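You operate a simulated robot arm through the tools that you are given. There is no shell and no other tool. Be economical: measure what you need, move in short steps, check, and stop when the job is done.

Carry out the task below with a simulated robot arm. There is one attempt and no reset: what you move stays moved.

TASK
Brush the crumbs off the red mould, then dock it and bolt it.
Fine: use the round brush and put it back.

It is judged by the outcome, as a careful person would: the job done as asked, and still so three seconds after it is handed in. It fails if anything else is knocked over, pushed out of place, dropped, spilled or broken.

THE ROBOT
A 6-joint arm with a two-finger parallel gripper, fixed in place. Base frame: the origin is at the foot of the arm, x ahead of it, y to its left, z up; the work surface is at about z = 864. Lengths are in mm, angles in degrees, forces in N, time in s.
With the tool pointing down near the work surface it reaches from about 260 to 680 mm from the base axis. Its first joint turns from -66.0 to 66.0 degrees. Payload 2.9 kg.
Tool frame: the origin (TCP) lies between the finger pads and is the grasp point; the fingertips stand 30 mm ahead of it; z points along the fingers, y is the line along which they close. The gripper opens to 110 mm. The fingers are 20 mm wide and 10 mm thick; the gripper's body (48 by 112 mm) begins 55 mm behind the TCP.
Orientation is that of the tool frame in the base frame, as a unit quaternion [x, y, z, w]. With the fingers straight down and closing along the base's y, the tool's x points along the base's -x, its y along +y and its z along -z.

THE INTERFACE
- The arm moves only by the tool apply_moves. Its argument "motion" is a list of rows, each a list of 3 entries, a list of its own where there are three numbers: the shift along the base's x, y, z in units of 25 mm (1.0 is 25 mm), then the turn, a rotation vector about the base's x, y, z in units of 6 degrees (1.0 is 6 degrees), then the finger opening in mm, from 0 to 110. In form: [[[tx, ty, tz], [ax, ay, az], gripper], ...]. A call has 1 to 8 rows; each row shifts and turns the commanded pose from where the row before left it. A call with a number of a shift or a turn outside -1 to 1 is refused whole. A row lasts 0.2 s, in which the tool goes at most 50 mm and 8.6 degrees; a call with a longer step from one row to the next is refused whole, and so is a gripper value outside its range. A pose out of reach is approached as far as the arm can. The call stops where the force on the tool passes 60 N (or 10 N more than at its start, if that is more) or the arm is blocked; 0.2 s more then pass. The fingers move at their own pace (about 108 mm/s each) and stop on an object; they squeeze with about 37 N. The grip force told is the motor's: it shows also when the fingers shut on nothing. Time passes only in rows, and 0.2 s behind the last, so rows that do not move let the fingers close. It gives the time, the measured TCP pose, the force on the tool (base axes), the opening and the grip force at its end, in the units of the frame above (readings bear some noise).
- Cameras (640 x 400 px; columns grow to the right, rows downward): "scene" is fixed at [93.3, 448.9, 1393.8]; the picture's right is [-0.56, -0.83, 0.00], its down [-0.41, 0.27, -0.87] and it looks along [0.72, -0.49, -0.49] (base axes); focal length 319 px, centre (320, 200). "wrist" rides on the gripper at [-36, 0, -57] in the tool frame; the picture's right is [0.00, -1.00, 0.00], its down [0.97, 0.00, -0.24] and it looks along [0.24, 0.00, 0.97] (tool axes); focal length 218 px, centre (320, 200).
- snapshot(camera): a new picture of that camera. No time passes.
- probe_pixels(camera, pixels): there is no depth. For up to 12 entries [column, row, z] of the newest picture of that camera ("zoom" is the newest enlarged one), the place [x, y] in the base frame at which the ray of that pixel passes the height z, good to about 2 mm. No time passes.
- close_up(camera, box): a new picture of the part [left, top, right, bottom] of that camera's present view, enlarged. No time passes.
- sign_off(): hands the job in; it is judged then, once.

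Work in short steps. Measure before you move; look again where a grasp or a placing could have gone wrong, and mend it. You have 80 turns and 46 pictures in all, those below and enlarged ones among them. Open the gripper and draw the arm clear of the work before you hand the job in, unless the task says otherwise; then end with one line.

The tools are called after "Emit:" by a JSON object that holds its "api" and its "payload". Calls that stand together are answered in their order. apply_moves: Moves the arm, as the interface text tells. Its arguments: {"type":"object","properties":{"motion":{"type":"array","items":{"type":"array"}}},"required":["motion"]} The other tools are called the same way: snapshot (camera) takes a picture; probe_pixels (camera, pixels) gives the place at which the rays of pixels pass given heights; close_up (camera, box) takes an enlarged picture of a part of a camera's view; sign_off () hands the job in.

At the start:

```text
clock: 0.0
eef_pos: [458.4, -28.8, 1229.1]
ee_rot: [0.0, 1.0, 0.0, 0.001]
wrist_force: [0.1, -0.1, -0.3]
width: 109.8
grasp_force: 0.0
```

scene: 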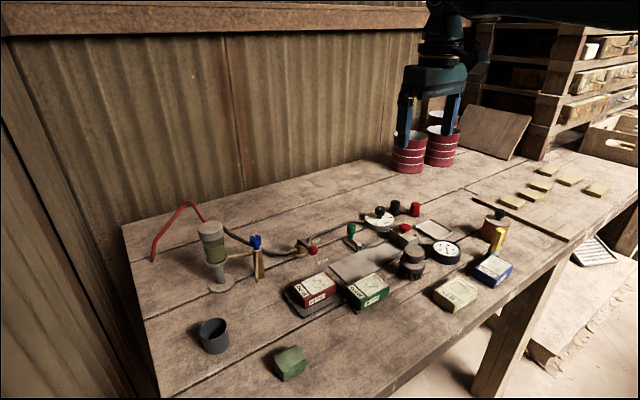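
wrist: 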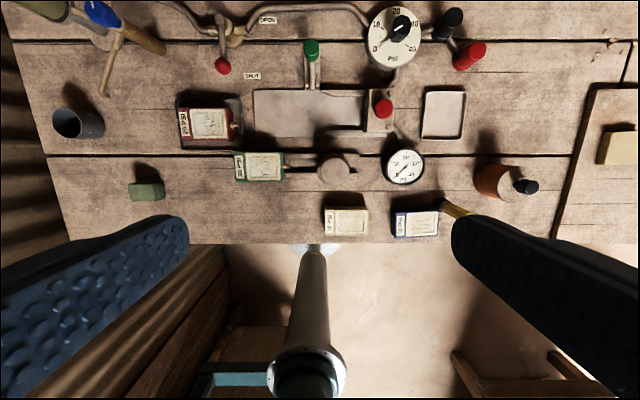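

The overview shows the red mould near (315,290) in the scene and (207,122) in the wrist view. I'll enlarge both areas to make out the dock, the bolt and the brushes.

Emit:
{"api": "close_up", "payload": {"camera": "wrist", "box": [160, 0, 400, 150]}}

Emit:
{"api": "close_up", "payload": {"camera": "scene", "box": [270, 190, 530, 352]}}

Emit:
{"api": "close_up", "payload": {"camera": "wrist", "box": [360, 60, 600, 250]}}

Emit:
{"api": "close_up", "payload": {"camera": "scene", "box": [130, 190, 350, 390]}}

```text
2.67 times, centred on (280, 75) of wrist
```

zoom: 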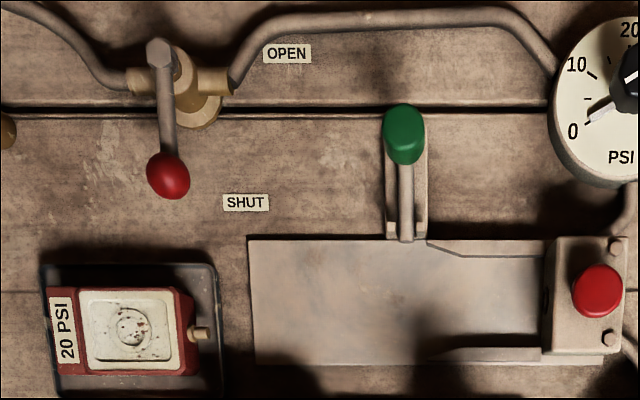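

```text
2.46 times, centred on (400, 271) of scene
```

zoom: 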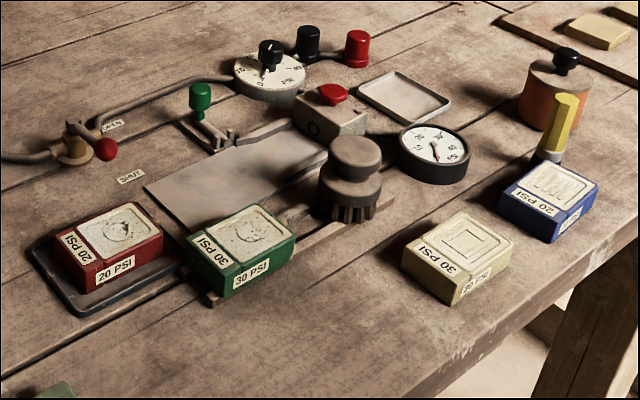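

```text
2.11 times, centred on (480, 155) of wrist
```

zoom: 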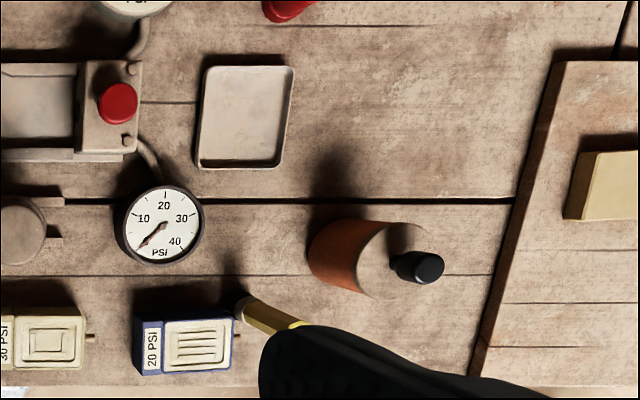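

```text
2.00 times, centred on (240, 290) of scene
```

zoom: 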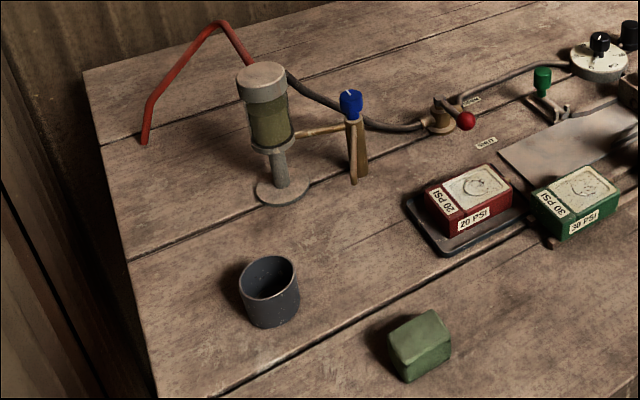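

I'll locate the main points: mould, brush, plate, green lever, red button.

Emit:
{"api": "probe_pixels", "payload": {"camera": "wrist", "pixels": [[180, 122, 900], [229, 122, 900], [208, 108, 900], [208, 139, 900], [333, 168, 920], [254, 90, 866], [254, 136, 866], [366, 90, 866], [383, 109, 910], [311, 50, 910], [318, 165, 866], [352, 176, 866]]}}

Emit:
{"api": "probe_pixels", "payload": {"camera": "scene", "pixels": [[413, 250, 920], [412, 278, 870], [303, 308, 870], [336, 292, 870], [292, 288, 900], [351, 228, 910], [365, 312, 870]]}}

Emit:
{"api": "apply_moves", "payload": {"motion": [[[-1, 0.5, -1], [0, 0, 0], 110], [[-1, 0.5, -1], [0, 0, 0], 110], [[-1, 0.5, -1], [0, 0, 0], 110], [[0, 0.5, -1], [0, 0, 0], 110]]}}

Emit:
{"api": "snapshot", "payload": {"camera": "wrist"}}

```text
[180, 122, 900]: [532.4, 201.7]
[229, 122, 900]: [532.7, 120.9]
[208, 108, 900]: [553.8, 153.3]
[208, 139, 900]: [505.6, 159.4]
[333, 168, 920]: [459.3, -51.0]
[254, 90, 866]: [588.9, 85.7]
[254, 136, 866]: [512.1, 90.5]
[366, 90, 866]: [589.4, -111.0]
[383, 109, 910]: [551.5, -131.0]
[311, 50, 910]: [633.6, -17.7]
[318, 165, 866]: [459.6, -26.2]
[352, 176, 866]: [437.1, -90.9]
```

```text
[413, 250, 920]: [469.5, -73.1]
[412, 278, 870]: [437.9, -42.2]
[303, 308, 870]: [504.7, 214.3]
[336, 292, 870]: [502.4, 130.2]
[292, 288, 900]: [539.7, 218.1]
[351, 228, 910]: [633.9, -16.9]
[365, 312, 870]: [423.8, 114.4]
```

```text
clock: 1.0
eef_pos: [383.8, 20.4, 1127.2]
ee_rot: [-0.001, 1.0, 0.0, 0.0]
wrist_force: [0.6, 0.1, 0.0]
width: 110.1
grasp_force: 0.1
```

```text
39 pictures are left
```

wrist: 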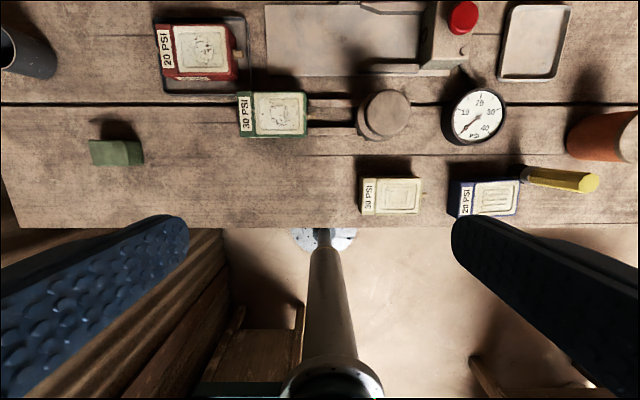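

I need the brush's exact height and shape, and a closer look at the lever and socket block.

Emit:
{"api": "close_up", "payload": {"camera": "scene", "box": [380, 215, 460, 290]}}

Emit:
{"api": "close_up", "payload": {"camera": "scene", "box": [330, 195, 450, 270]}}

Emit:
{"api": "probe_pixels", "payload": {"camera": "wrist", "pixels": [[385, 110, 910], [385, 110, 930], [385, 110, 950], [363, 110, 930], [410, 110, 930]]}}

Emit:
{"api": "probe_pixels", "payload": {"camera": "scene", "pixels": [[414, 250, 910], [414, 250, 930], [414, 250, 950], [403, 250, 930], [425, 250, 930]]}}

```text
5.33 times, centred on (420, 252) of scene
```

zoom: 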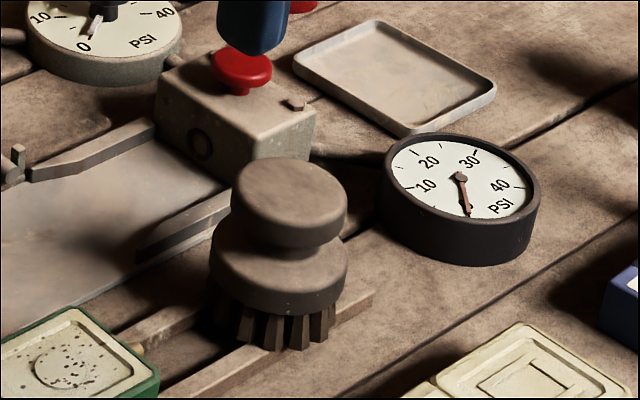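

```text
5.33 times, centred on (390, 232) of scene
```

zoom: 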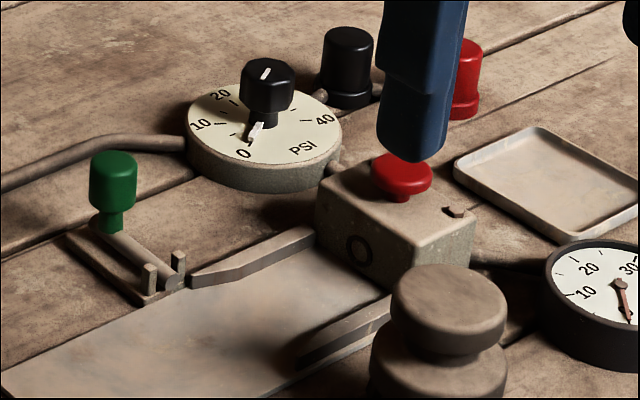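

```text
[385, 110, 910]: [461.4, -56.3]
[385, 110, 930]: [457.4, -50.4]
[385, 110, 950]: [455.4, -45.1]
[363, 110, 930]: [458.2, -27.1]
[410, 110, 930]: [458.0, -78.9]
```

```text
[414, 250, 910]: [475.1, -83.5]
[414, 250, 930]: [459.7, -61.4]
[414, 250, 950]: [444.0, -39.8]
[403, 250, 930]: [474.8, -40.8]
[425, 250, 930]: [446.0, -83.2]
```

The brush knob top lies at about (456,-49,938), about 48 mm wide, above a wider disc, so I'll grip the knob with the fingertips only. Moving over it to check.

Emit:
{"api": "apply_moves", "payload": {"motion": [[[0.58, -0.56, -1], [0, 0, 0], 110], [[0.58, -0.56, -1], [0, 0, 0], 110], [[0.58, -0.56, -1], [0, 0, 0], 110], [[0.58, -0.56, -1], [0, 0, 0], 110], [[0.58, -0.56, -0.6], [0, 0, 0], 110], [[0, 0, 0], [0, 0, 0], 110]]}}

Emit:
{"api": "snapshot", "payload": {"camera": "wrist"}}

Emit:
{"api": "close_up", "payload": {"camera": "scene", "box": [360, 190, 480, 290]}}

```text
clock: 2.4
eef_pos: [457.6, -48.5, 1012.9]
ee_rot: [0.001, 1.0, 0.0, 0.0]
wrist_force: [0.5, 0.2, 0.1]
width: 110.2
grasp_force: 0.1
```

```text
36 pictures are left
```

wrist: 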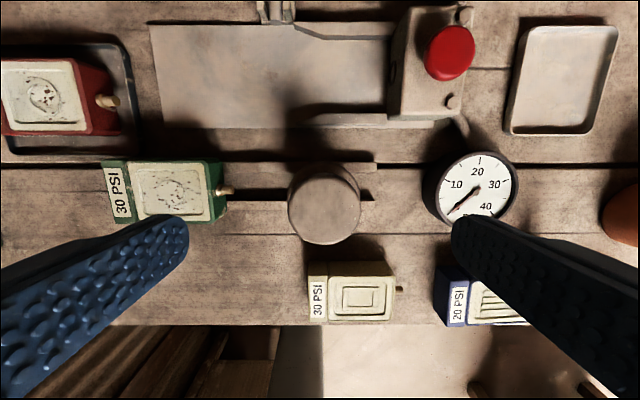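

```text
4.00 times, centred on (420, 240) of scene
```

zoom: 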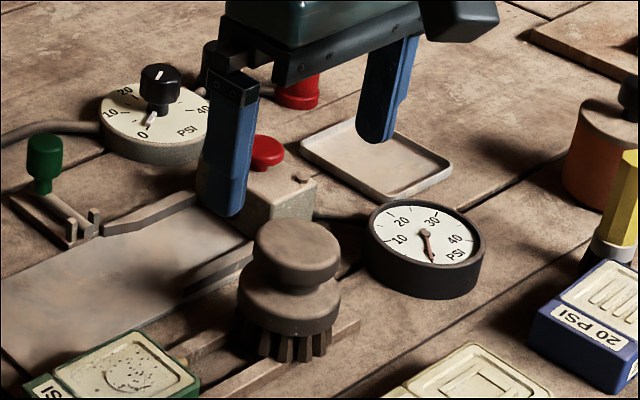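

Emit:
{"api": "probe_pixels", "payload": {"camera": "wrist", "pixels": [[325, 202, 938], [288, 202, 938], [361, 202, 938], [325, 165, 938], [325, 244, 938], [453, 170, 890], [190, 170, 900], [225, 190, 890]]}}

Emit:
{"api": "probe_pixels", "payload": {"camera": "zoom", "pixels": [[297, 250, 938], [254, 250, 938], [340, 250, 938], [297, 250, 942], [297, 250, 934]]}}

```text
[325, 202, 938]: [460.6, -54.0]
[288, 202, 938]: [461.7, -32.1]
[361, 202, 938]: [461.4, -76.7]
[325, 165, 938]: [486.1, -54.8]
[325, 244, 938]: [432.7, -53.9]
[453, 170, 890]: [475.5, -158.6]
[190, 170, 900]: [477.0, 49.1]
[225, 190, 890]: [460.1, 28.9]
```

```text
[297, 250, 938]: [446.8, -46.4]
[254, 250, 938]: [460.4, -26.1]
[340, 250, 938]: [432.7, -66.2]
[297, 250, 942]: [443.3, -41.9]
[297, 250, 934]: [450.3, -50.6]
```

Combining both views puts the knob top at about z 928, centred (460,-54). I'll align and go down to TCP z≈943, then check how the tips sit.

Emit:
{"api": "apply_moves", "payload": {"motion": [[[0.08, -0.24, -0.8], [0, 0, 0], 100], [[0, 0, -0.8], [0, 0, 0], 90], [[0, 0, -0.8], [0, 0, 0], 80], [[0, 0, -0.4], [0, 0, 0], 80], [[0, 0, 0], [0, 0, 0], 80]]}}

Emit:
{"api": "close_up", "payload": {"camera": "scene", "box": [380, 215, 460, 290]}}

```text
clock: 3.6
eef_pos: [457.2, -56.1, 942.2]
ee_rot: [-0.001, 1.0, -0.001, 0.0]
wrist_force: [0.1, 0.3, 0.1]
width: 79.8
grasp_force: 0.0
```

```text
5.33 times, centred on (420, 252) of scene
```

zoom: 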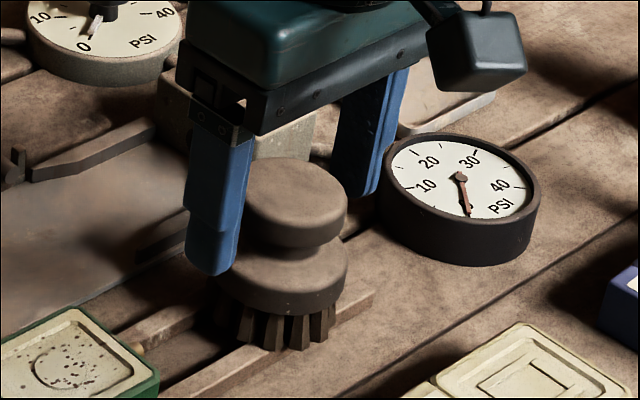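

The tips sit level with the knob's underside, above the lower disc. Closing.

Emit:
{"api": "apply_moves", "payload": {"motion": [[[0.1, 0.06, 0], [0, 0, 0], 60], [[0, 0, 0], [0, 0, 0], 40], [[0, 0, 0], [0, 0, 0], 40], [[0, 0, 0], [0, 0, 0], 40]]}}

```text
clock: 4.6
eef_pos: [459.8, -53.8, 941.4]
ee_rot: [0.0, 1.0, 0.0, 0.001]
wrist_force: [0.4, 0.0, 1.5]
width: 46.3
grasp_force: 37.0
```

Gripped at 46 mm. I'll lift 60 mm and look.

Emit:
{"api": "apply_moves", "payload": {"motion": [[[0, 0, 0.4], [0, 0, 0], 40], [[0, 0, 0.8], [0, 0, 0], 40], [[0, 0, 1], [0, 0, 0], 40], [[0, 0, 0.6], [0, 0, 0], 40], [[0, 0, 0], [0, 0, 0], 40]]}}

Emit:
{"api": "close_up", "payload": {"camera": "scene", "box": [270, 180, 470, 320]}}

Emit:
{"api": "snapshot", "payload": {"camera": "wrist"}}

```text
clock: 5.8
eef_pos: [460.2, -53.9, 1014.2]
ee_rot: [0.0, 1.0, -0.001, 0.0]
wrist_force: [0.5, 0.0, -1.5]
width: 46.0
grasp_force: 36.7
```

```text
2.86 times, centred on (370, 250) of scene
```

zoom: 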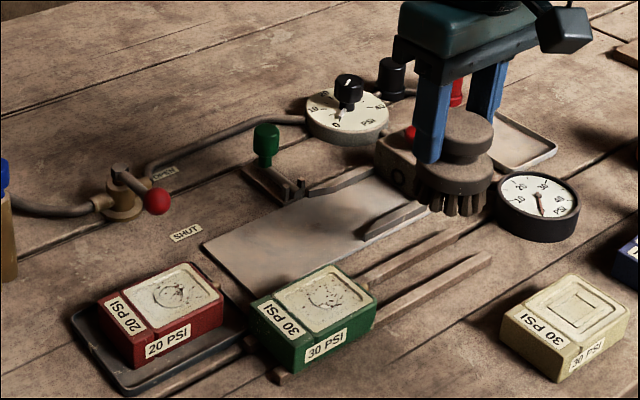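

```text
32 pictures are left
```

wrist: 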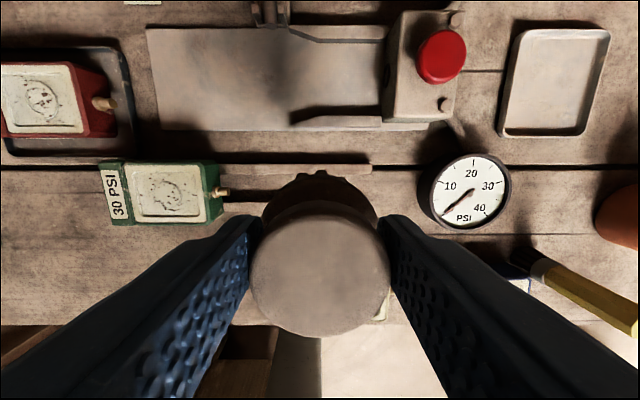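

Brush held well. I'll carry it at this height to just short of the red mould and look at it from there.

Emit:
{"api": "apply_moves", "payload": {"motion": [[[0, 1, 0], [0, 0, 0], 40], [[0, 1, 0], [0, 0, 0], 40], [[0, 1, 0], [0, 0, 0], 40], [[0, 1, 0], [0, 0, 0], 40], [[0, 1, 0], [0, 0, 0], 40], [[0, 1, 0], [0, 0, 0], 40], [[0, 1, 0], [0, 0, 0], 40], [[0, 1, 0], [0, 0, 0], 40]]}}

Emit:
{"api": "snapshot", "payload": {"camera": "wrist"}}

Emit:
{"api": "close_up", "payload": {"camera": "scene", "box": [270, 230, 400, 330]}}

```text
clock: 7.6
eef_pos: [459.3, 145.0, 1013.1]
ee_rot: [0.0, 1.0, 0.0, 0.0]
wrist_force: [-0.2, 0.4, -0.9]
width: 46.5
grasp_force: 36.8
```

```text
31 pictures are left
```

wrist: 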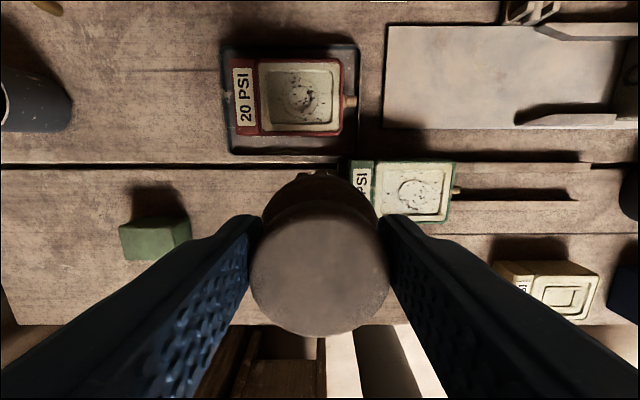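

```text
4.00 times, centred on (335, 280) of scene
```

zoom: 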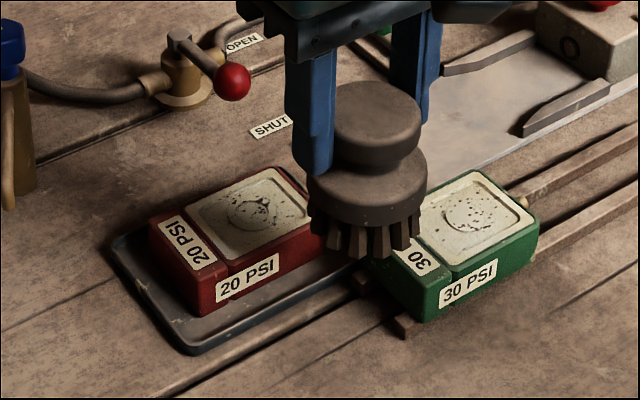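

Emit:
{"api": "probe_pixels", "payload": {"camera": "wrist", "pixels": [[262, 134, 890], [262, 134, 900], [262, 134, 910], [341, 62, 900], [233, 138, 895], [233, 60, 895], [341, 134, 900], [258, 63, 900], [306, 97, 897], [350, 102, 885]]}}

Emit:
{"api": "probe_pixels", "payload": {"camera": "zoom", "pixels": [[228, 265, 890], [228, 265, 900], [228, 265, 910], [275, 168, 890], [275, 168, 900], [185, 205, 900], [255, 210, 897], [190, 355, 864], [110, 240, 870]]}}

```text
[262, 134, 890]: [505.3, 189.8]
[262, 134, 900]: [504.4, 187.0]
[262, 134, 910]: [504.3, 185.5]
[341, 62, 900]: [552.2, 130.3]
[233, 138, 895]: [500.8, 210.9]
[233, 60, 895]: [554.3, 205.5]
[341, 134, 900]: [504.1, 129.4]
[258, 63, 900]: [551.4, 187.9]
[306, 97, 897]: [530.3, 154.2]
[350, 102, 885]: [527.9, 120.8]
```

```text
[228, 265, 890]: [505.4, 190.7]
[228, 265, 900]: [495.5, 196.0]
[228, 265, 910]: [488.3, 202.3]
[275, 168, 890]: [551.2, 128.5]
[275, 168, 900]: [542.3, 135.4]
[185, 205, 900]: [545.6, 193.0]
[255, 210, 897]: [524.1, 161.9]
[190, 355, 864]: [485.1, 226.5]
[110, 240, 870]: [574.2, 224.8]
```

The mould's cream face spans x 504–552, y 129–189 at z≈890, with crumbs about (529,157). I'll move the brush over it and lower to just above contact.

Emit:
{"api": "apply_moves", "payload": {"motion": [[[0.9, 0.18, 0], [0, 0, 0], 40], [[0.9, 0.18, 0], [0, 0, 0], 40], [[0.95, 0.18, -0.5], [0, 0, 0], 40], [[0, 0, -0.7], [0, 0, 0], 40], [[0, 0, -0.4], [0, 0, 0], 40], [[0, 0, 0], [0, 0, 0], 40]]}}

Emit:
{"api": "close_up", "payload": {"camera": "scene", "box": [270, 230, 400, 330]}}

```text
clock: 9.0
eef_pos: [528.8, 159.5, 973.6]
ee_rot: [0.0, 1.0, 0.001, 0.0]
wrist_force: [0.2, 0.0, -1.9]
width: 46.4
grasp_force: 37.2
```

```text
4.00 times, centred on (335, 280) of scene
```

zoom: 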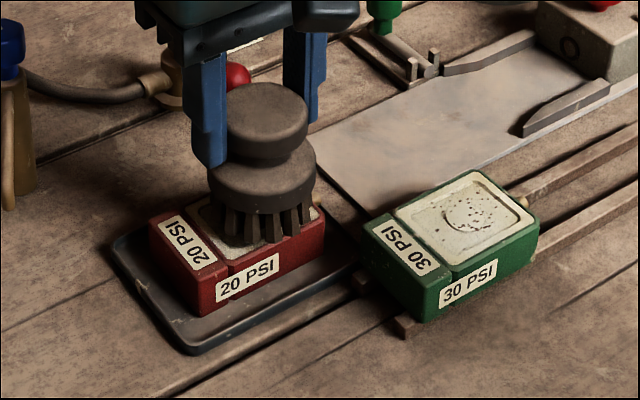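

Nearly touching; lowering in small steps until contact shows.

Emit:
{"api": "apply_moves", "payload": {"motion": [[[0, 0, -0.12], [0, 0, 0], 40], [[0, 0, -0.12], [0, 0, 0], 40], [[0, 0, 0], [0, 0, 0], 40]]}}

Emit:
{"api": "apply_moves", "payload": {"motion": [[[0, 0, -0.12], [0, 0, 0], 40], [[0, 0, 0], [0, 0, 0], 40]]}}

```text
clock: 9.8
eef_pos: [527.6, 159.6, 966.4]
ee_rot: [0.0, 1.0, 0.0, 0.0]
wrist_force: [0.0, 0.2, -0.5]
width: 46.2
grasp_force: 36.6
```

```text
clock: 10.4
eef_pos: [528.5, 160.5, 964.3]
ee_rot: [0.0, 1.0, 0.0, 0.001]
wrist_force: [-3.7, 1.3, 8.6]
width: 46.4
grasp_force: 36.8
```

Contact at z≈964.5 with about 9 N. I'll ease up 0.7 mm and make strokes over the face, moving out toward +x and +y then back.

Emit:
{"api": "apply_moves", "payload": {"motion": [[[0, 0.4, 0.03], [0, 0, 0], 40], [[0, 0.4, 0], [0, 0, 0], 40], [[0, -0.5, 0], [0, 0, 0], 40], [[0, -0.6, 0], [0, 0, 0], 40], [[0, -0.5, 0], [0, 0, 0], 40], [[0, 0.4, 0], [0, 0, 0], 40], [[0, 0.4, 0], [0, 0, 0], 40]]}}

Emit:
{"api": "apply_moves", "payload": {"motion": [[[0.4, 0, 0], [0, 0, 0], 40], [[0.4, 0, 0], [0, 0, 0], 40], [[-0.5, 0, 0], [0, 0, 0], 40], [[-0.6, 0, 0], [0, 0, 0], 40], [[-0.5, 0, 0], [0, 0, 0], 40], [[0.4, 0, 0], [0, 0, 0], 40], [[0.4, 0, 0], [0, 0, 0], 40]]}}

Emit:
{"api": "close_up", "payload": {"camera": "scene", "box": [270, 230, 400, 330]}}

```text
clock: 12.0
eef_pos: [527.2, 160.5, 964.4]
ee_rot: [0.0, 1.0, -0.001, 0.0]
wrist_force: [0.1, -0.5, 2.4]
width: 46.5
grasp_force: 37.2
```

```text
clock: 13.6
eef_pos: [528.9, 159.5, 963.4]
ee_rot: [0.0, 1.0, 0.0, 0.001]
wrist_force: [-0.6, 0.3, 0.0]
width: 46.5
grasp_force: 37.2
```

```text
4.00 times, centred on (335, 280) of scene
```

zoom: 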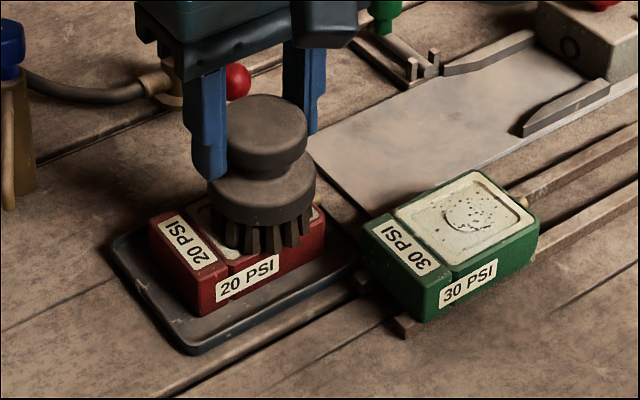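

Mould unmoved. Lift and back off to check the face.

Emit:
{"api": "apply_moves", "payload": {"motion": [[[0, 0, 0.6], [0, 0, 0], 40], [[0, 0, 1], [0, 0, 0], 40], [[-1, 0, 0.4], [0, 0, 0], 40], [[-1, 0, 0], [0, 0, 0], 40], [[-0.8, 0, 0], [0, 0, 0], 40], [[0, 0, 0], [0, 0, 0], 40]]}}

Emit:
{"api": "close_up", "payload": {"camera": "wrist", "box": [180, 20, 420, 170]}}

Emit:
{"api": "close_up", "payload": {"camera": "scene", "box": [270, 230, 400, 330]}}

```text
clock: 15.0
eef_pos: [456.7, 159.5, 1016.1]
ee_rot: [0.0, 1.0, 0.0, 0.0]
wrist_force: [0.1, -0.8, -0.3]
width: 46.3
grasp_force: 37.5
```

```text
2.67 times, centred on (300, 95) of wrist
```

zoom: 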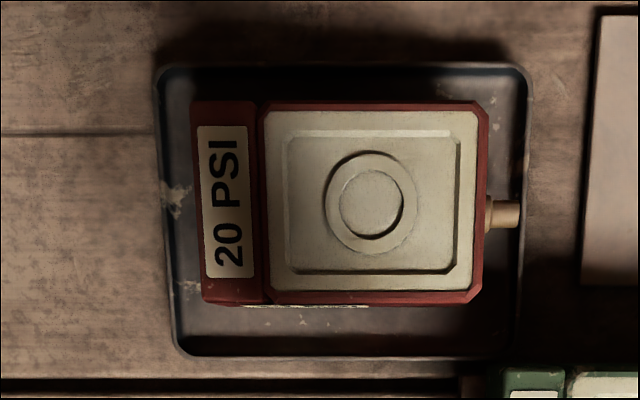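

```text
4.00 times, centred on (335, 280) of scene
```

zoom: 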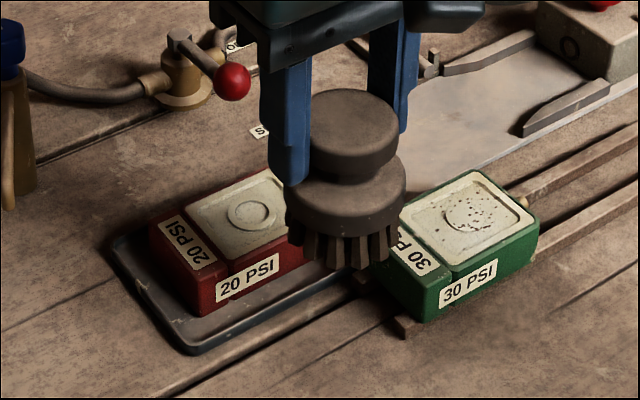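

Face is clean. Carrying the brush back to its rest at (459.8,-53.8).

Emit:
{"api": "apply_moves", "payload": {"motion": [[[0, -1, 0], [0, 0, 0], 40], [[0, -1, 0], [0, 0, 0], 40], [[0, -1, 0], [0, 0, 0], 40], [[0, -1, 0], [0, 0, 0], 40], [[0, -1, 0], [0, 0, 0], 40], [[0, -1, 0], [0, 0, 0], 40], [[0, -1, 0], [0, 0, 0], 40], [[0, -1, 0], [0, 0, 0], 40]]}}

Emit:
{"api": "apply_moves", "payload": {"motion": [[[0.1, -0.54, 0], [0, 0, 0], 40], [[0, 0, -0.8], [0, 0, 0], 40], [[0, 0, -0.8], [0, 0, 0], 40], [[0, 0, -0.6], [0, 0, 0], 40], [[0, 0, 0], [0, 0, 0], 40]]}}

```text
clock: 16.8
eef_pos: [458.5, -37.9, 1015.0]
ee_rot: [0.001, 1.0, 0.0, 0.0]
wrist_force: [-0.3, -0.9, -0.6]
width: 46.4
grasp_force: 37.2
```

```text
clock: 18.0
eef_pos: [461.0, -52.8, 959.2]
ee_rot: [0.0, 1.0, 0.0, 0.0]
wrist_force: [0.1, 0.2, -2.5]
width: 46.4
grasp_force: 36.9
```

Emit:
{"api": "apply_moves", "payload": {"motion": [[[0, -0.03, -0.4], [0, 0, 0], 40], [[0, 0, -0.16], [0, 0, 0], 40], [[0, 0, 0], [0, 0, 0], 40]]}}

Emit:
{"api": "close_up", "payload": {"camera": "scene", "box": [380, 215, 460, 290]}}

```text
clock: 18.8
eef_pos: [461.4, -54.7, 947.4]
ee_rot: [0.0, 1.0, 0.0, 0.001]
wrist_force: [-0.5, 0.9, -0.7]
width: 46.3
grasp_force: 37.1
```

```text
5.33 times, centred on (420, 252) of scene
```

zoom: 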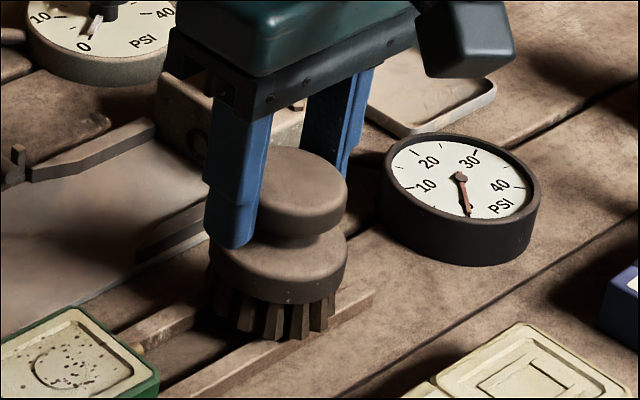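

About 5 mm to go; lowering in small steps.

Emit:
{"api": "apply_moves", "payload": {"motion": [[[-0.04, 0.02, -0.12], [0, 0, 0], 40], [[0, 0, 0], [0, 0, 0], 40]]}}

Emit:
{"api": "apply_moves", "payload": {"motion": [[[0, 0, -0.1], [0, 0, 0], 40], [[0, 0, 0], [0, 0, 0], 40]]}}

```text
clock: 19.4
eef_pos: [461.1, -53.4, 942.6]
ee_rot: [0.001, 1.0, 0.0, 0.0]
wrist_force: [0.3, -0.3, -1.5]
width: 46.2
grasp_force: 36.9
```

```text
clock: 20.0
eef_pos: [460.2, -54.1, 941.9]
ee_rot: [0.0, 1.0, 0.0, 0.002]
wrist_force: [-6.4, 0.8, 24.0]
width: 46.3
grasp_force: 37.0
```

It is seated (24 N). Relax slightly, open to 80, and rise.

Emit:
{"api": "apply_moves", "payload": {"motion": [[[0, 0, 0.05], [0, 0, 0], 46], [[0, 0, 0], [0, 0, 0], 80], [[0, 0, 0], [0, 0, 0], 80], [[0, 0, 0.6], [0, 0, 0], 80], [[0, 0, 1], [0, 0, 0], 80], [[0, 0, 1], [0, 0, 0], 80], [[0, 0, 1], [0, 0, 0], 80]]}}

Emit:
{"api": "close_up", "payload": {"camera": "scene", "box": [360, 190, 480, 290]}}

Emit:
{"api": "snapshot", "payload": {"camera": "wrist"}}

```text
clock: 21.6
eef_pos: [461.9, -53.5, 1030.4]
ee_rot: [0.0, 1.0, 0.0, 0.001]
wrist_force: [0.7, -0.6, -0.2]
width: 79.9
grasp_force: 0.1
```

```text
4.00 times, centred on (420, 240) of scene
```

zoom: 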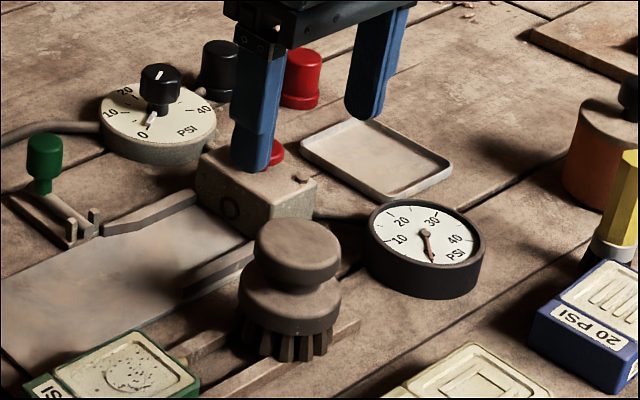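

```text
23 pictures are left
```

wrist: 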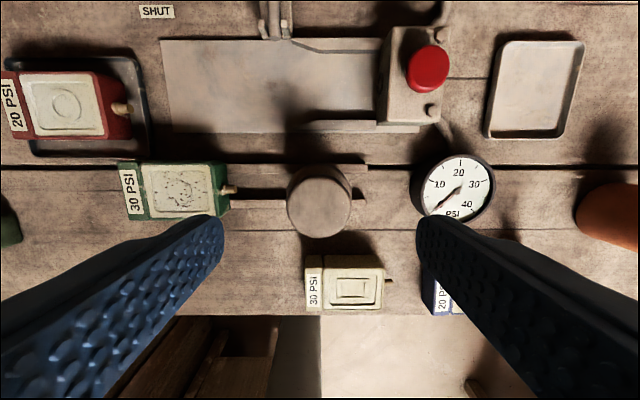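

The brush is back exactly in place. Next I move over the dock for a good look at the plate, guides and bolt.

Emit:
{"api": "apply_moves", "payload": {"motion": [[[0.8, 0.2, 0], [0, 0, 0], 110], [[0.8, 0.2, 0], [0, 0, 0], 110], [[0.8, 0.2, 0], [0, 0, 0], 110], [[0, 0, 0], [0, 0, 0], 110]]}}

Emit:
{"api": "close_up", "payload": {"camera": "wrist", "box": [110, 40, 470, 265]}}

```text
clock: 22.6
eef_pos: [519.5, -40.6, 1030.8]
ee_rot: [0.0, 1.0, 0.001, 0.0]
wrist_force: [0.1, 0.2, -0.5]
width: 110.0
grasp_force: 0.1
```

```text
1.78 times, centred on (290, 152) of wrist
```

zoom: 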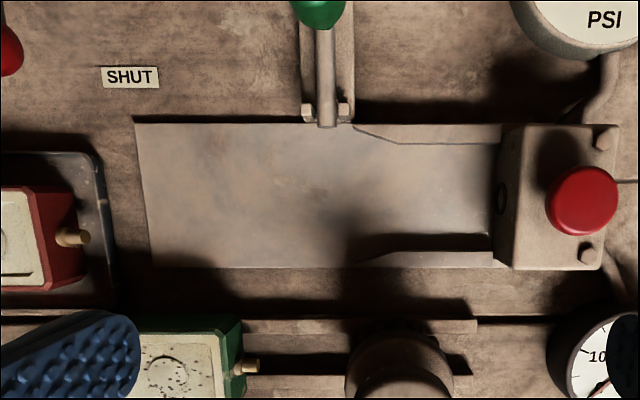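

Emit:
{"api": "probe_pixels", "payload": {"camera": "zoom", "pixels": [[450, 144, 878], [450, 144, 868], [450, 252, 878], [450, 252, 868], [498, 196, 880], [498, 130, 868], [327, 126, 872], [306, 120, 880], [345, 118, 880], [135, 123, 867], [150, 268, 867], [320, 20, 905]]}}

Emit:
{"api": "close_up", "payload": {"camera": "scene", "box": [335, 205, 435, 268]}}

```text
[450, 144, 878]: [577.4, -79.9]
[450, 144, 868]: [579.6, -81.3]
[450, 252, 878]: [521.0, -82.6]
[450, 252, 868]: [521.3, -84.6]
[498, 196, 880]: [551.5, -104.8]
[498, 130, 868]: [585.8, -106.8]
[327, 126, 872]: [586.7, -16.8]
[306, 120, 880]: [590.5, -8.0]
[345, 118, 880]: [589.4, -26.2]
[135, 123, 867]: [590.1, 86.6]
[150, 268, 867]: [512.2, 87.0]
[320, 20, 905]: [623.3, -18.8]
```

```text
6.35 times, centred on (385, 236) of scene
```

zoom: 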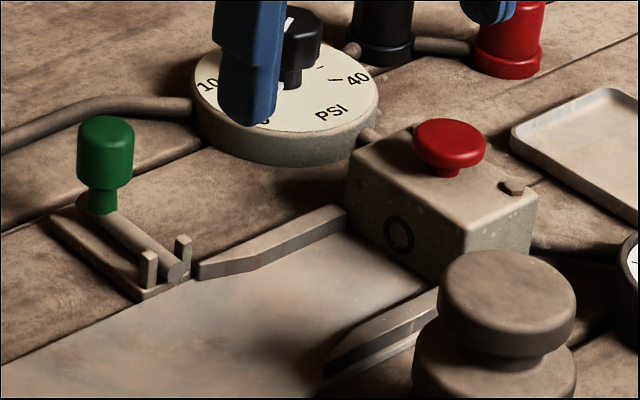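

The channel runs x 521–578 (centre ~549.5), block face at y≈-106, bolt rod at y≈-17; the mould body is x 501–555, y 126–210, top 890. I'll turn the tool 90° about z so the fingers close along x, moving over the mould meanwhile.

Emit:
{"api": "apply_moves", "payload": {"motion": [[[0.02, 0.55, 0], [0, 0, 1], 80], [[0.02, 0.55, 0], [0, 0, 1], 80], [[0.02, 0.55, 0], [0, 0, 1], 80], [[0.02, 0.55, 0], [0, 0, 1], 80], [[0.02, 0.55, 0], [0, 0, 1], 80], [[0.02, 0.55, 0], [0, 0, 1], 80], [[0.02, 0.55, 0], [0, 0, 1], 80], [[0.02, 0.55, 0], [0, 0, 1], 80]]}}

Emit:
{"api": "apply_moves", "payload": {"motion": [[[0.02, 0.55, 0], [0, 0, 1], 80], [[0.02, 0.55, 0], [0, 0, 1], 80], [[0.02, 0.55, 0], [0, 0, 1], 80], [[0.02, 0.55, 0], [0, 0, 1], 80], [[0.02, 0.55, 0], [0, 0, 1], 80], [[0.02, 0.55, 0], [0, 0, 1], 80], [[0.02, 0.55, 0], [0, 0, 1], 80], [[0, 0, 0], [0, 0, 0], 80]]}}

Emit:
{"api": "snapshot", "payload": {"camera": "wrist"}}

```text
clock: 24.4
eef_pos: [522.1, 71.9, 1033.0]
ee_rot: [-0.408, 0.913, 0.0, 0.0]
wrist_force: [-0.1, 0.3, 0.1]
width: 80.0
grasp_force: 0.2
```

```text
clock: 26.2
eef_pos: [528.5, 169.3, 1030.6]
ee_rot: [0.708, -0.706, 0.0, 0.001]
wrist_force: [-0.5, -1.2, 0.6]
width: 80.0
grasp_force: 0.1
```

```text
20 pictures are left
```

wrist: 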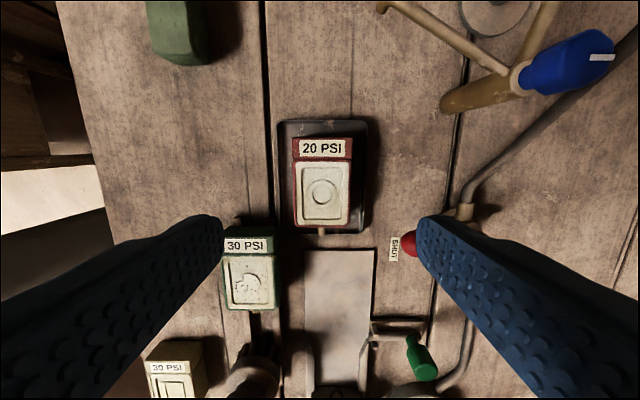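

Emit:
{"api": "probe_pixels", "payload": {"camera": "wrist", "pixels": [[292, 160, 888], [352, 160, 888], [296, 226, 888], [347, 226, 888], [322, 138, 886], [322, 228, 886], [403, 243, 910], [323, 190, 888]]}}

Emit:
{"api": "close_up", "payload": {"camera": "wrist", "box": [262, 110, 390, 245]}}

```text
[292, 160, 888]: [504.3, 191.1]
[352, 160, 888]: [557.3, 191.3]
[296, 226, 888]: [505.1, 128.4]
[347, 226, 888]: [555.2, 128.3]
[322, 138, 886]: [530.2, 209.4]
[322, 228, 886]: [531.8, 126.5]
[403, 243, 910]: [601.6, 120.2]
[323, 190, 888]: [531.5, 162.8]
```

```text
2.96 times, centred on (326, 178) of wrist
```

zoom: 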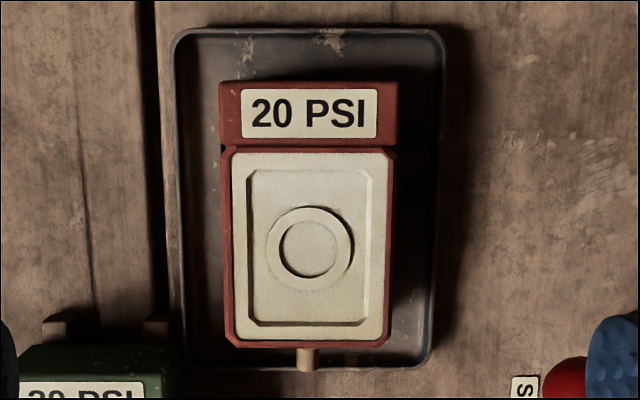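

Mould centre ≈ (530,168), aligned. Lower to TCP z≈912 (tips at 882, above the tray rim).

Emit:
{"api": "apply_moves", "payload": {"motion": [[[0.05, -0.1, -0.9], [0, 0, 0], 72], [[0, 0, -0.9], [0, 0, 0], 72], [[0, 0, -0.9], [0, 0, 0], 72], [[0, 0, -0.9], [0, 0, 0], 72], [[0, 0, -0.7], [0, 0, 0], 72], [[0, 0, -0.35], [0, 0, 0], 72], [[0, 0, 0], [0, 0, 0], 72]]}}

Emit:
{"api": "close_up", "payload": {"camera": "scene", "box": [270, 240, 370, 325]}}

```text
clock: 27.8
eef_pos: [529.0, 167.0, 915.8]
ee_rot: [0.707, -0.707, 0.0, 0.001]
wrist_force: [0.9, 0.2, 0.7]
width: 72.1
grasp_force: 0.1
```

```text
4.71 times, centred on (320, 282) of scene
```

zoom: 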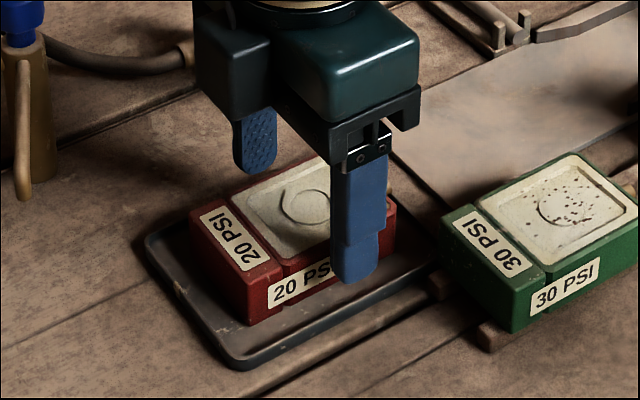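

Tips clear of the tray; go 4 mm lower and close.

Emit:
{"api": "apply_moves", "payload": {"motion": [[[0, 0, -0.18], [0, 0, 0], 72], [[0, 0, 0], [0, 0, 0], 58], [[0, 0, 0], [0, 0, 0], 45], [[0, 0, 0], [0, 0, 0], 45], [[0, 0, 0], [0, 0, 0], 45]]}}

```text
clock: 29.0
eef_pos: [528.8, 167.6, 910.0]
ee_rot: [0.707, -0.707, 0.0, 0.001]
wrist_force: [0.4, -0.9, -1.1]
width: 53.8
grasp_force: 36.7
```

Gripped at 53.8 mm. Lift 30 mm and carry to above the open end of the plate at (549.5, 30).

Emit:
{"api": "apply_moves", "payload": {"motion": [[[0, 0, 0.5], [0, 0, 0], 45], [[0, 0, 0.8], [0, 0, 0], 45], [[0.2, -0.9, 0], [0, 0, 0], 45], [[0.2, -1, 0], [0, 0, 0], 45], [[0.2, -1, 0], [0, 0, 0], 45], [[0.2, -1, 0], [0, 0, 0], 45], [[0.03, -1, 0], [0, 0, 0], 45], [[0, -0.6, 0], [0, 0, 0], 45]]}}

Emit:
{"api": "snapshot", "payload": {"camera": "wrist"}}

Emit:
{"api": "close_up", "payload": {"camera": "scene", "box": [270, 190, 430, 300]}}

```text
clock: 30.8
eef_pos: [549.7, 28.3, 943.3]
ee_rot: [-0.707, 0.707, 0.0, 0.0]
wrist_force: [-0.5, -0.5, -2.7]
width: 53.6
grasp_force: 36.6
```

```text
17 pictures are left
```

wrist: 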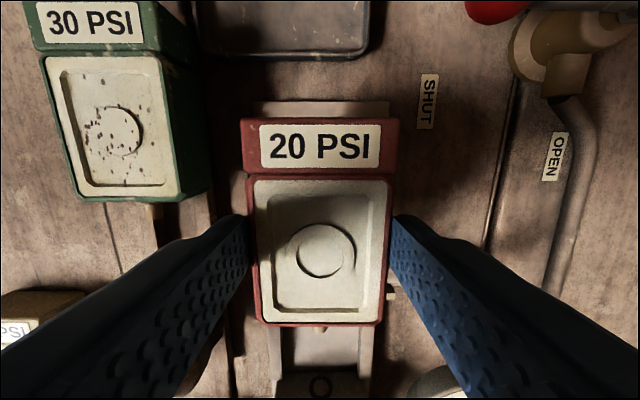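

```text
3.64 times, centred on (350, 245) of scene
```

zoom: 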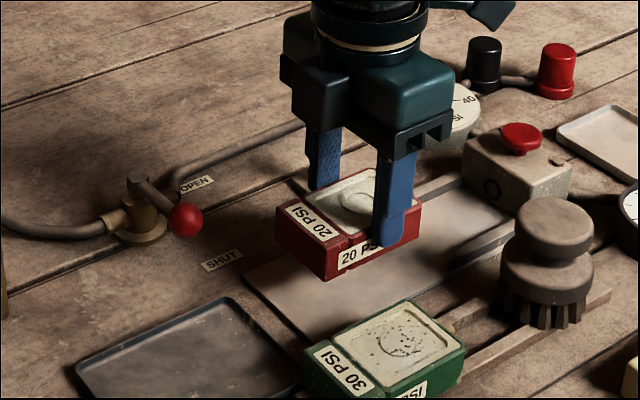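

In the wrist view the nipple (321), port (319) and guides (275/370) are centred. Lowering to the plate with a contact check.

Emit:
{"api": "apply_moves", "payload": {"motion": [[[0, 0, -0.6], [0, 0, 0], 45], [[0, 0, -0.45], [0, 0, 0], 45], [[0, 0, -0.1], [0, 0, 0], 45], [[0, 0, 0], [0, 0, 0], 45]]}}

Emit:
{"api": "apply_moves", "payload": {"motion": [[[0, 0, -0.08], [0, 0, 0], 45], [[0, 0, 0], [0, 0, 0], 45]]}}

```text
clock: 31.8
eef_pos: [549.5, 27.9, 913.7]
ee_rot: [-0.707, 0.707, 0.0, 0.001]
wrist_force: [0.6, 0.1, -2.8]
width: 53.4
grasp_force: 37.2
```

```text
clock: 32.4
eef_pos: [548.4, 27.8, 913.0]
ee_rot: [0.707, -0.707, 0.0, 0.0]
wrist_force: [0.2, 0.1, -3.2]
width: 53.6
grasp_force: 37.4
```

Emit:
{"api": "apply_moves", "payload": {"motion": [[[0, 0, -0.06], [0, 0, 0], 45], [[0, 0, 0], [0, 0, 0], 45]]}}

Emit:
{"api": "apply_moves", "payload": {"motion": [[[0, 0, -0.05], [0, 0, 0], 45], [[0, 0, 0], [0, 0, 0], 45]]}}

```text
clock: 33.0
eef_pos: [547.8, 27.5, 911.6]
ee_rot: [-0.707, 0.708, 0.0, 0.0]
wrist_force: [-0.3, 1.1, -3.5]
width: 53.4
grasp_force: 37.1
```

```text
clock: 33.6
eef_pos: [549.7, 27.8, 910.9]
ee_rot: [-0.707, 0.707, 0.0, 0.0]
wrist_force: [-5.3, -1.0, 11.5]
width: 53.3
grasp_force: 36.8
```

On the plate. Ease up slightly and slide toward the block, to y≈-35 first.

Emit:
{"api": "apply_moves", "payload": {"motion": [[[0, -0.5, 0.02], [0, 0, 0], 45], [[0, -0.5, 0], [0, 0, 0], 45], [[0, -0.5, 0], [0, 0, 0], 45], [[0, -0.5, 0], [0, 0, 0], 45], [[0, -0.5, 0], [0, 0, 0], 45], [[0, 0, 0], [0, 0, 0], 45]]}}

Emit:
{"api": "close_up", "payload": {"camera": "wrist", "box": [220, 80, 440, 400]}}

```text
clock: 35.0
eef_pos: [548.9, -34.1, 910.2]
ee_rot: [-0.707, 0.708, 0.0, 0.0]
wrist_force: [0.0, 7.7, 22.7]
width: 53.7
grasp_force: 37.1
```

```text
1.25 times, centred on (330, 240) of wrist
```

zoom: 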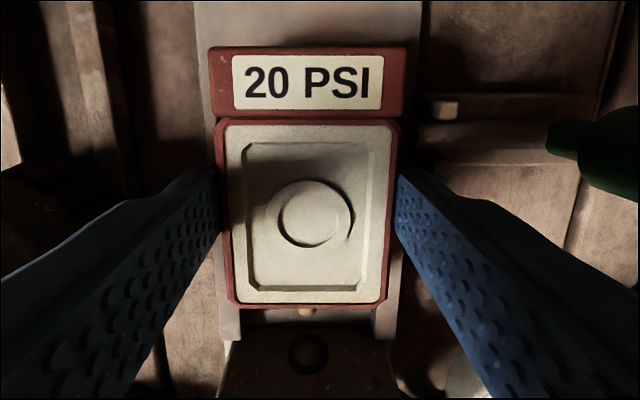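

Nicely between the guides, nipple in line with the port. Ease up 0.5 mm and slide on.

Emit:
{"api": "apply_moves", "payload": {"motion": [[[0, -0.3, 0.03], [0, 0, 0], 45], [[0, -0.3, 0], [0, 0, 0], 45], [[0, -0.3, 0], [0, 0, 0], 45], [[0, 0, 0], [0, 0, 0], 45]]}}

Emit:
{"api": "apply_moves", "payload": {"motion": [[[0, -0.12, 0], [0, 0, 0], 45], [[0, -0.08, 0], [0, 0, 0], 45], [[0, 0, 0], [0, 0, 0], 45]]}}

```text
clock: 36.0
eef_pos: [549.3, -59.0, 910.7]
ee_rot: [0.707, -0.707, 0.0, 0.0]
wrist_force: [0.9, 5.5, 15.6]
width: 53.5
grasp_force: 36.2
```

```text
clock: 36.8
eef_pos: [549.7, -62.0, 910.2]
ee_rot: [-0.707, 0.707, 0.001, 0.0]
wrist_force: [-0.4, 4.8, 12.6]
width: 53.5
grasp_force: 37.1
```

Emit:
{"api": "apply_moves", "payload": {"motion": [[[0, -0.1, 0], [0, 0, 0], 45], [[0, 0, 0], [0, 0, 0], 45]]}}

Emit:
{"api": "apply_moves", "payload": {"motion": [[[0, -0.08, 0], [0, 0, 0], 45], [[0, 0, 0], [0, 0, 0], 45]]}}

Emit:
{"api": "close_up", "payload": {"camera": "scene", "box": [335, 205, 435, 268]}}

Emit:
{"api": "snapshot", "payload": {"camera": "wrist"}}

```text
clock: 37.4
eef_pos: [549.6, -64.7, 910.2]
ee_rot: [-0.707, 0.707, 0.001, 0.001]
wrist_force: [0.0, 3.8, 8.6]
width: 53.6
grasp_force: 37.3
```

```text
clock: 38.0
eef_pos: [550.2, -67.5, 911.0]
ee_rot: [-0.706, 0.708, -0.001, -0.001]
wrist_force: [1.2, 0.9, 3.6]
width: 53.5
grasp_force: 37.1
```

```text
6.35 times, centred on (385, 236) of scene
```

zoom: 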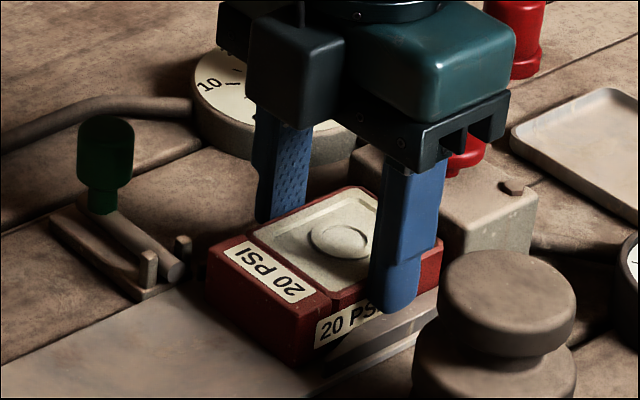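

```text
13 pictures are left
```

wrist: 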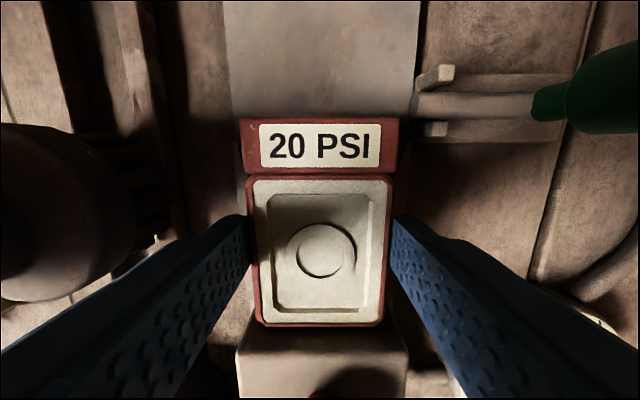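

The rear is nearly past the bolt; no firm stop yet. Push on in 1.5–2 mm steps until a stop is felt.

Emit:
{"api": "apply_moves", "payload": {"motion": [[[0, -0.07, 0], [0, 0, 0], 45], [[0, 0, 0], [0, 0, 0], 45]]}}

Emit:
{"api": "apply_moves", "payload": {"motion": [[[0, -0.07, 0], [0, 0, 0], 45], [[0, 0, 0], [0, 0, 0], 45]]}}

```text
clock: 38.6
eef_pos: [548.7, -67.5, 911.3]
ee_rot: [-0.707, 0.707, 0.0, 0.0]
wrist_force: [-1.2, 2.6, 4.6]
width: 53.5
grasp_force: 36.8
```

```text
clock: 39.2
eef_pos: [548.8, -69.3, 911.1]
ee_rot: [0.707, -0.707, -0.001, -0.001]
wrist_force: [-3.2, 11.4, 5.5]
width: 53.8
grasp_force: 36.9
```

Emit:
{"api": "apply_moves", "payload": {"motion": [[[0, -0.06, 0], [0, 0, 0], 45], [[0, 0, 0], [0, 0, 0], 45]]}}

Emit:
{"api": "close_up", "payload": {"camera": "wrist", "box": [220, 40, 440, 400]}}

```text
clock: 39.8
eef_pos: [549.6, -69.8, 910.8]
ee_rot: [0.709, -0.705, -0.002, 0.001]
wrist_force: [-2.5, 25.2, 1.3]
width: 53.5
grasp_force: 37.1
```

```text
1.11 times, centred on (330, 220) of wrist
```

zoom: 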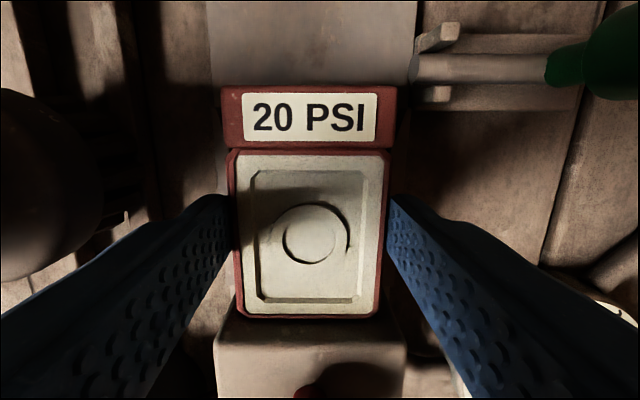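

Firmly home (25 N, rear edge at y≈-27, clear of the bolt line). Release and rise.

Emit:
{"api": "apply_moves", "payload": {"motion": [[[0, 0, 0], [0, 0, 0], 66], [[0, 0, 0], [0, 0, 0], 66], [[0, 0, 0.6], [0, 0, 0], 66], [[0, 0, 1], [0, 0, 0], 66], [[0.5, 0.5, 1], [0, 0, 0], 66], [[0.8, 0.8, 0.4], [0, 0, 0], 66], [[0.8, 0.8, 0], [0, 0, 0], 66], [[0, 0, 0], [0, 0, 0], 66]]}}

Emit:
{"api": "snapshot", "payload": {"camera": "wrist"}}

Emit:
{"api": "close_up", "payload": {"camera": "scene", "box": [335, 205, 435, 268]}}

```text
clock: 41.6
eef_pos: [601.7, -19.3, 985.3]
ee_rot: [0.707, -0.707, 0.001, -0.001]
wrist_force: [-0.6, -0.8, 0.1]
width: 66.1
grasp_force: 0.1
```

```text
11 pictures are left
```

wrist: 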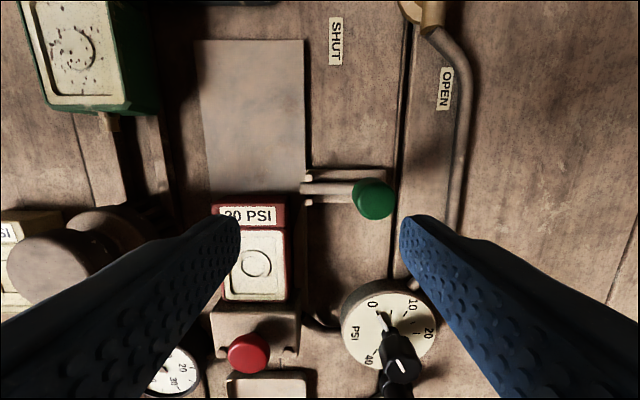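

```text
6.35 times, centred on (385, 236) of scene
```

zoom: 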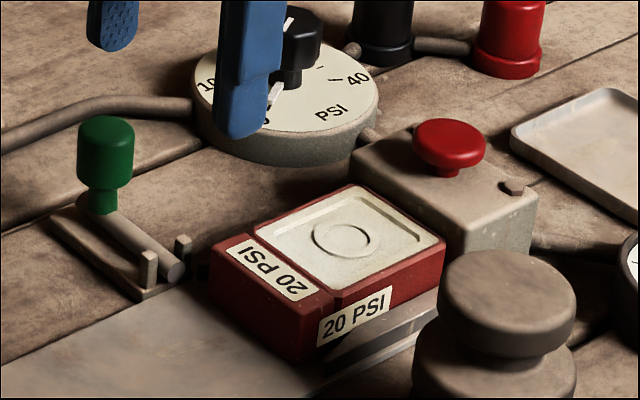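

The mould sits home. Locate the green knob: wrist (375,201), scene zoom top (105,127).

Emit:
{"api": "probe_pixels", "payload": {"camera": "wrist", "pixels": [[376, 201, 900], [376, 201, 910], [376, 201, 920], [355, 201, 910], [395, 201, 910]]}}

Emit:
{"api": "probe_pixels", "payload": {"camera": "zoom", "pixels": [[105, 127, 900], [105, 127, 910], [105, 127, 920], [78, 140, 910], [133, 140, 910], [105, 185, 890], [105, 205, 880]]}}

```text
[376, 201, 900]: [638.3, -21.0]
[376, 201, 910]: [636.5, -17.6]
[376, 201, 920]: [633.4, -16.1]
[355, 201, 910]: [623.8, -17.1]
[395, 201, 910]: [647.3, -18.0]
```

```text
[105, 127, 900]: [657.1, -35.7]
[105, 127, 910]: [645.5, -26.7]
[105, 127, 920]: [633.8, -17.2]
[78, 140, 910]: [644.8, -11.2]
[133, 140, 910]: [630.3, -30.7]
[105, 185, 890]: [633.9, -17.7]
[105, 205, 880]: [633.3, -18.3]
```

Knob axis (633.5,-17), top ≈919. Align above and come down to TCP z≈926, straddling it along x.

Emit:
{"api": "apply_moves", "payload": {"motion": [[[0.64, 0.04, 0], [0, 0, 0], 56], [[0.64, 0.04, 0], [0, 0, 0], 56], [[0, 0, -0.8], [0, 0, 0], 56], [[0, 0, -0.8], [0, 0, 0], 56], [[0, 0, -0.8], [0, 0, 0], 56], [[0, 0, 0], [0, 0, 0], 56]]}}

Emit:
{"api": "close_up", "payload": {"camera": "scene", "box": [310, 195, 410, 258]}}

```text
clock: 43.0
eef_pos: [631.8, -15.5, 924.7]
ee_rot: [0.707, -0.707, 0.0, 0.0]
wrist_force: [-0.4, 0.1, -0.8]
width: 56.3
grasp_force: 0.1
```

```text
6.35 times, centred on (360, 226) of scene
```

zoom: 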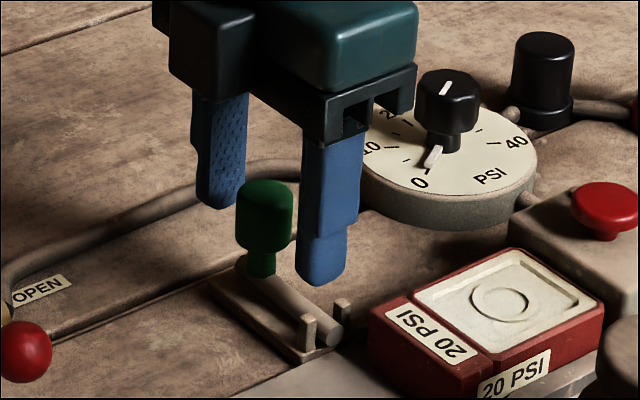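

The fingers straddle the knob. Close on it.

Emit:
{"api": "apply_moves", "payload": {"motion": [[[0.04, -0.04, 0], [0, 0, 0], 40], [[0, 0, 0], [0, 0, 0], 15], [[0, 0, 0], [0, 0, 0], 15], [[0, 0, 0], [0, 0, 0], 15]]}}

```text
clock: 44.0
eef_pos: [634.9, -18.8, 924.9]
ee_rot: [0.708, -0.707, -0.001, 0.001]
wrist_force: [-0.2, 0.7, -1.3]
width: 23.0
grasp_force: 45.2
```

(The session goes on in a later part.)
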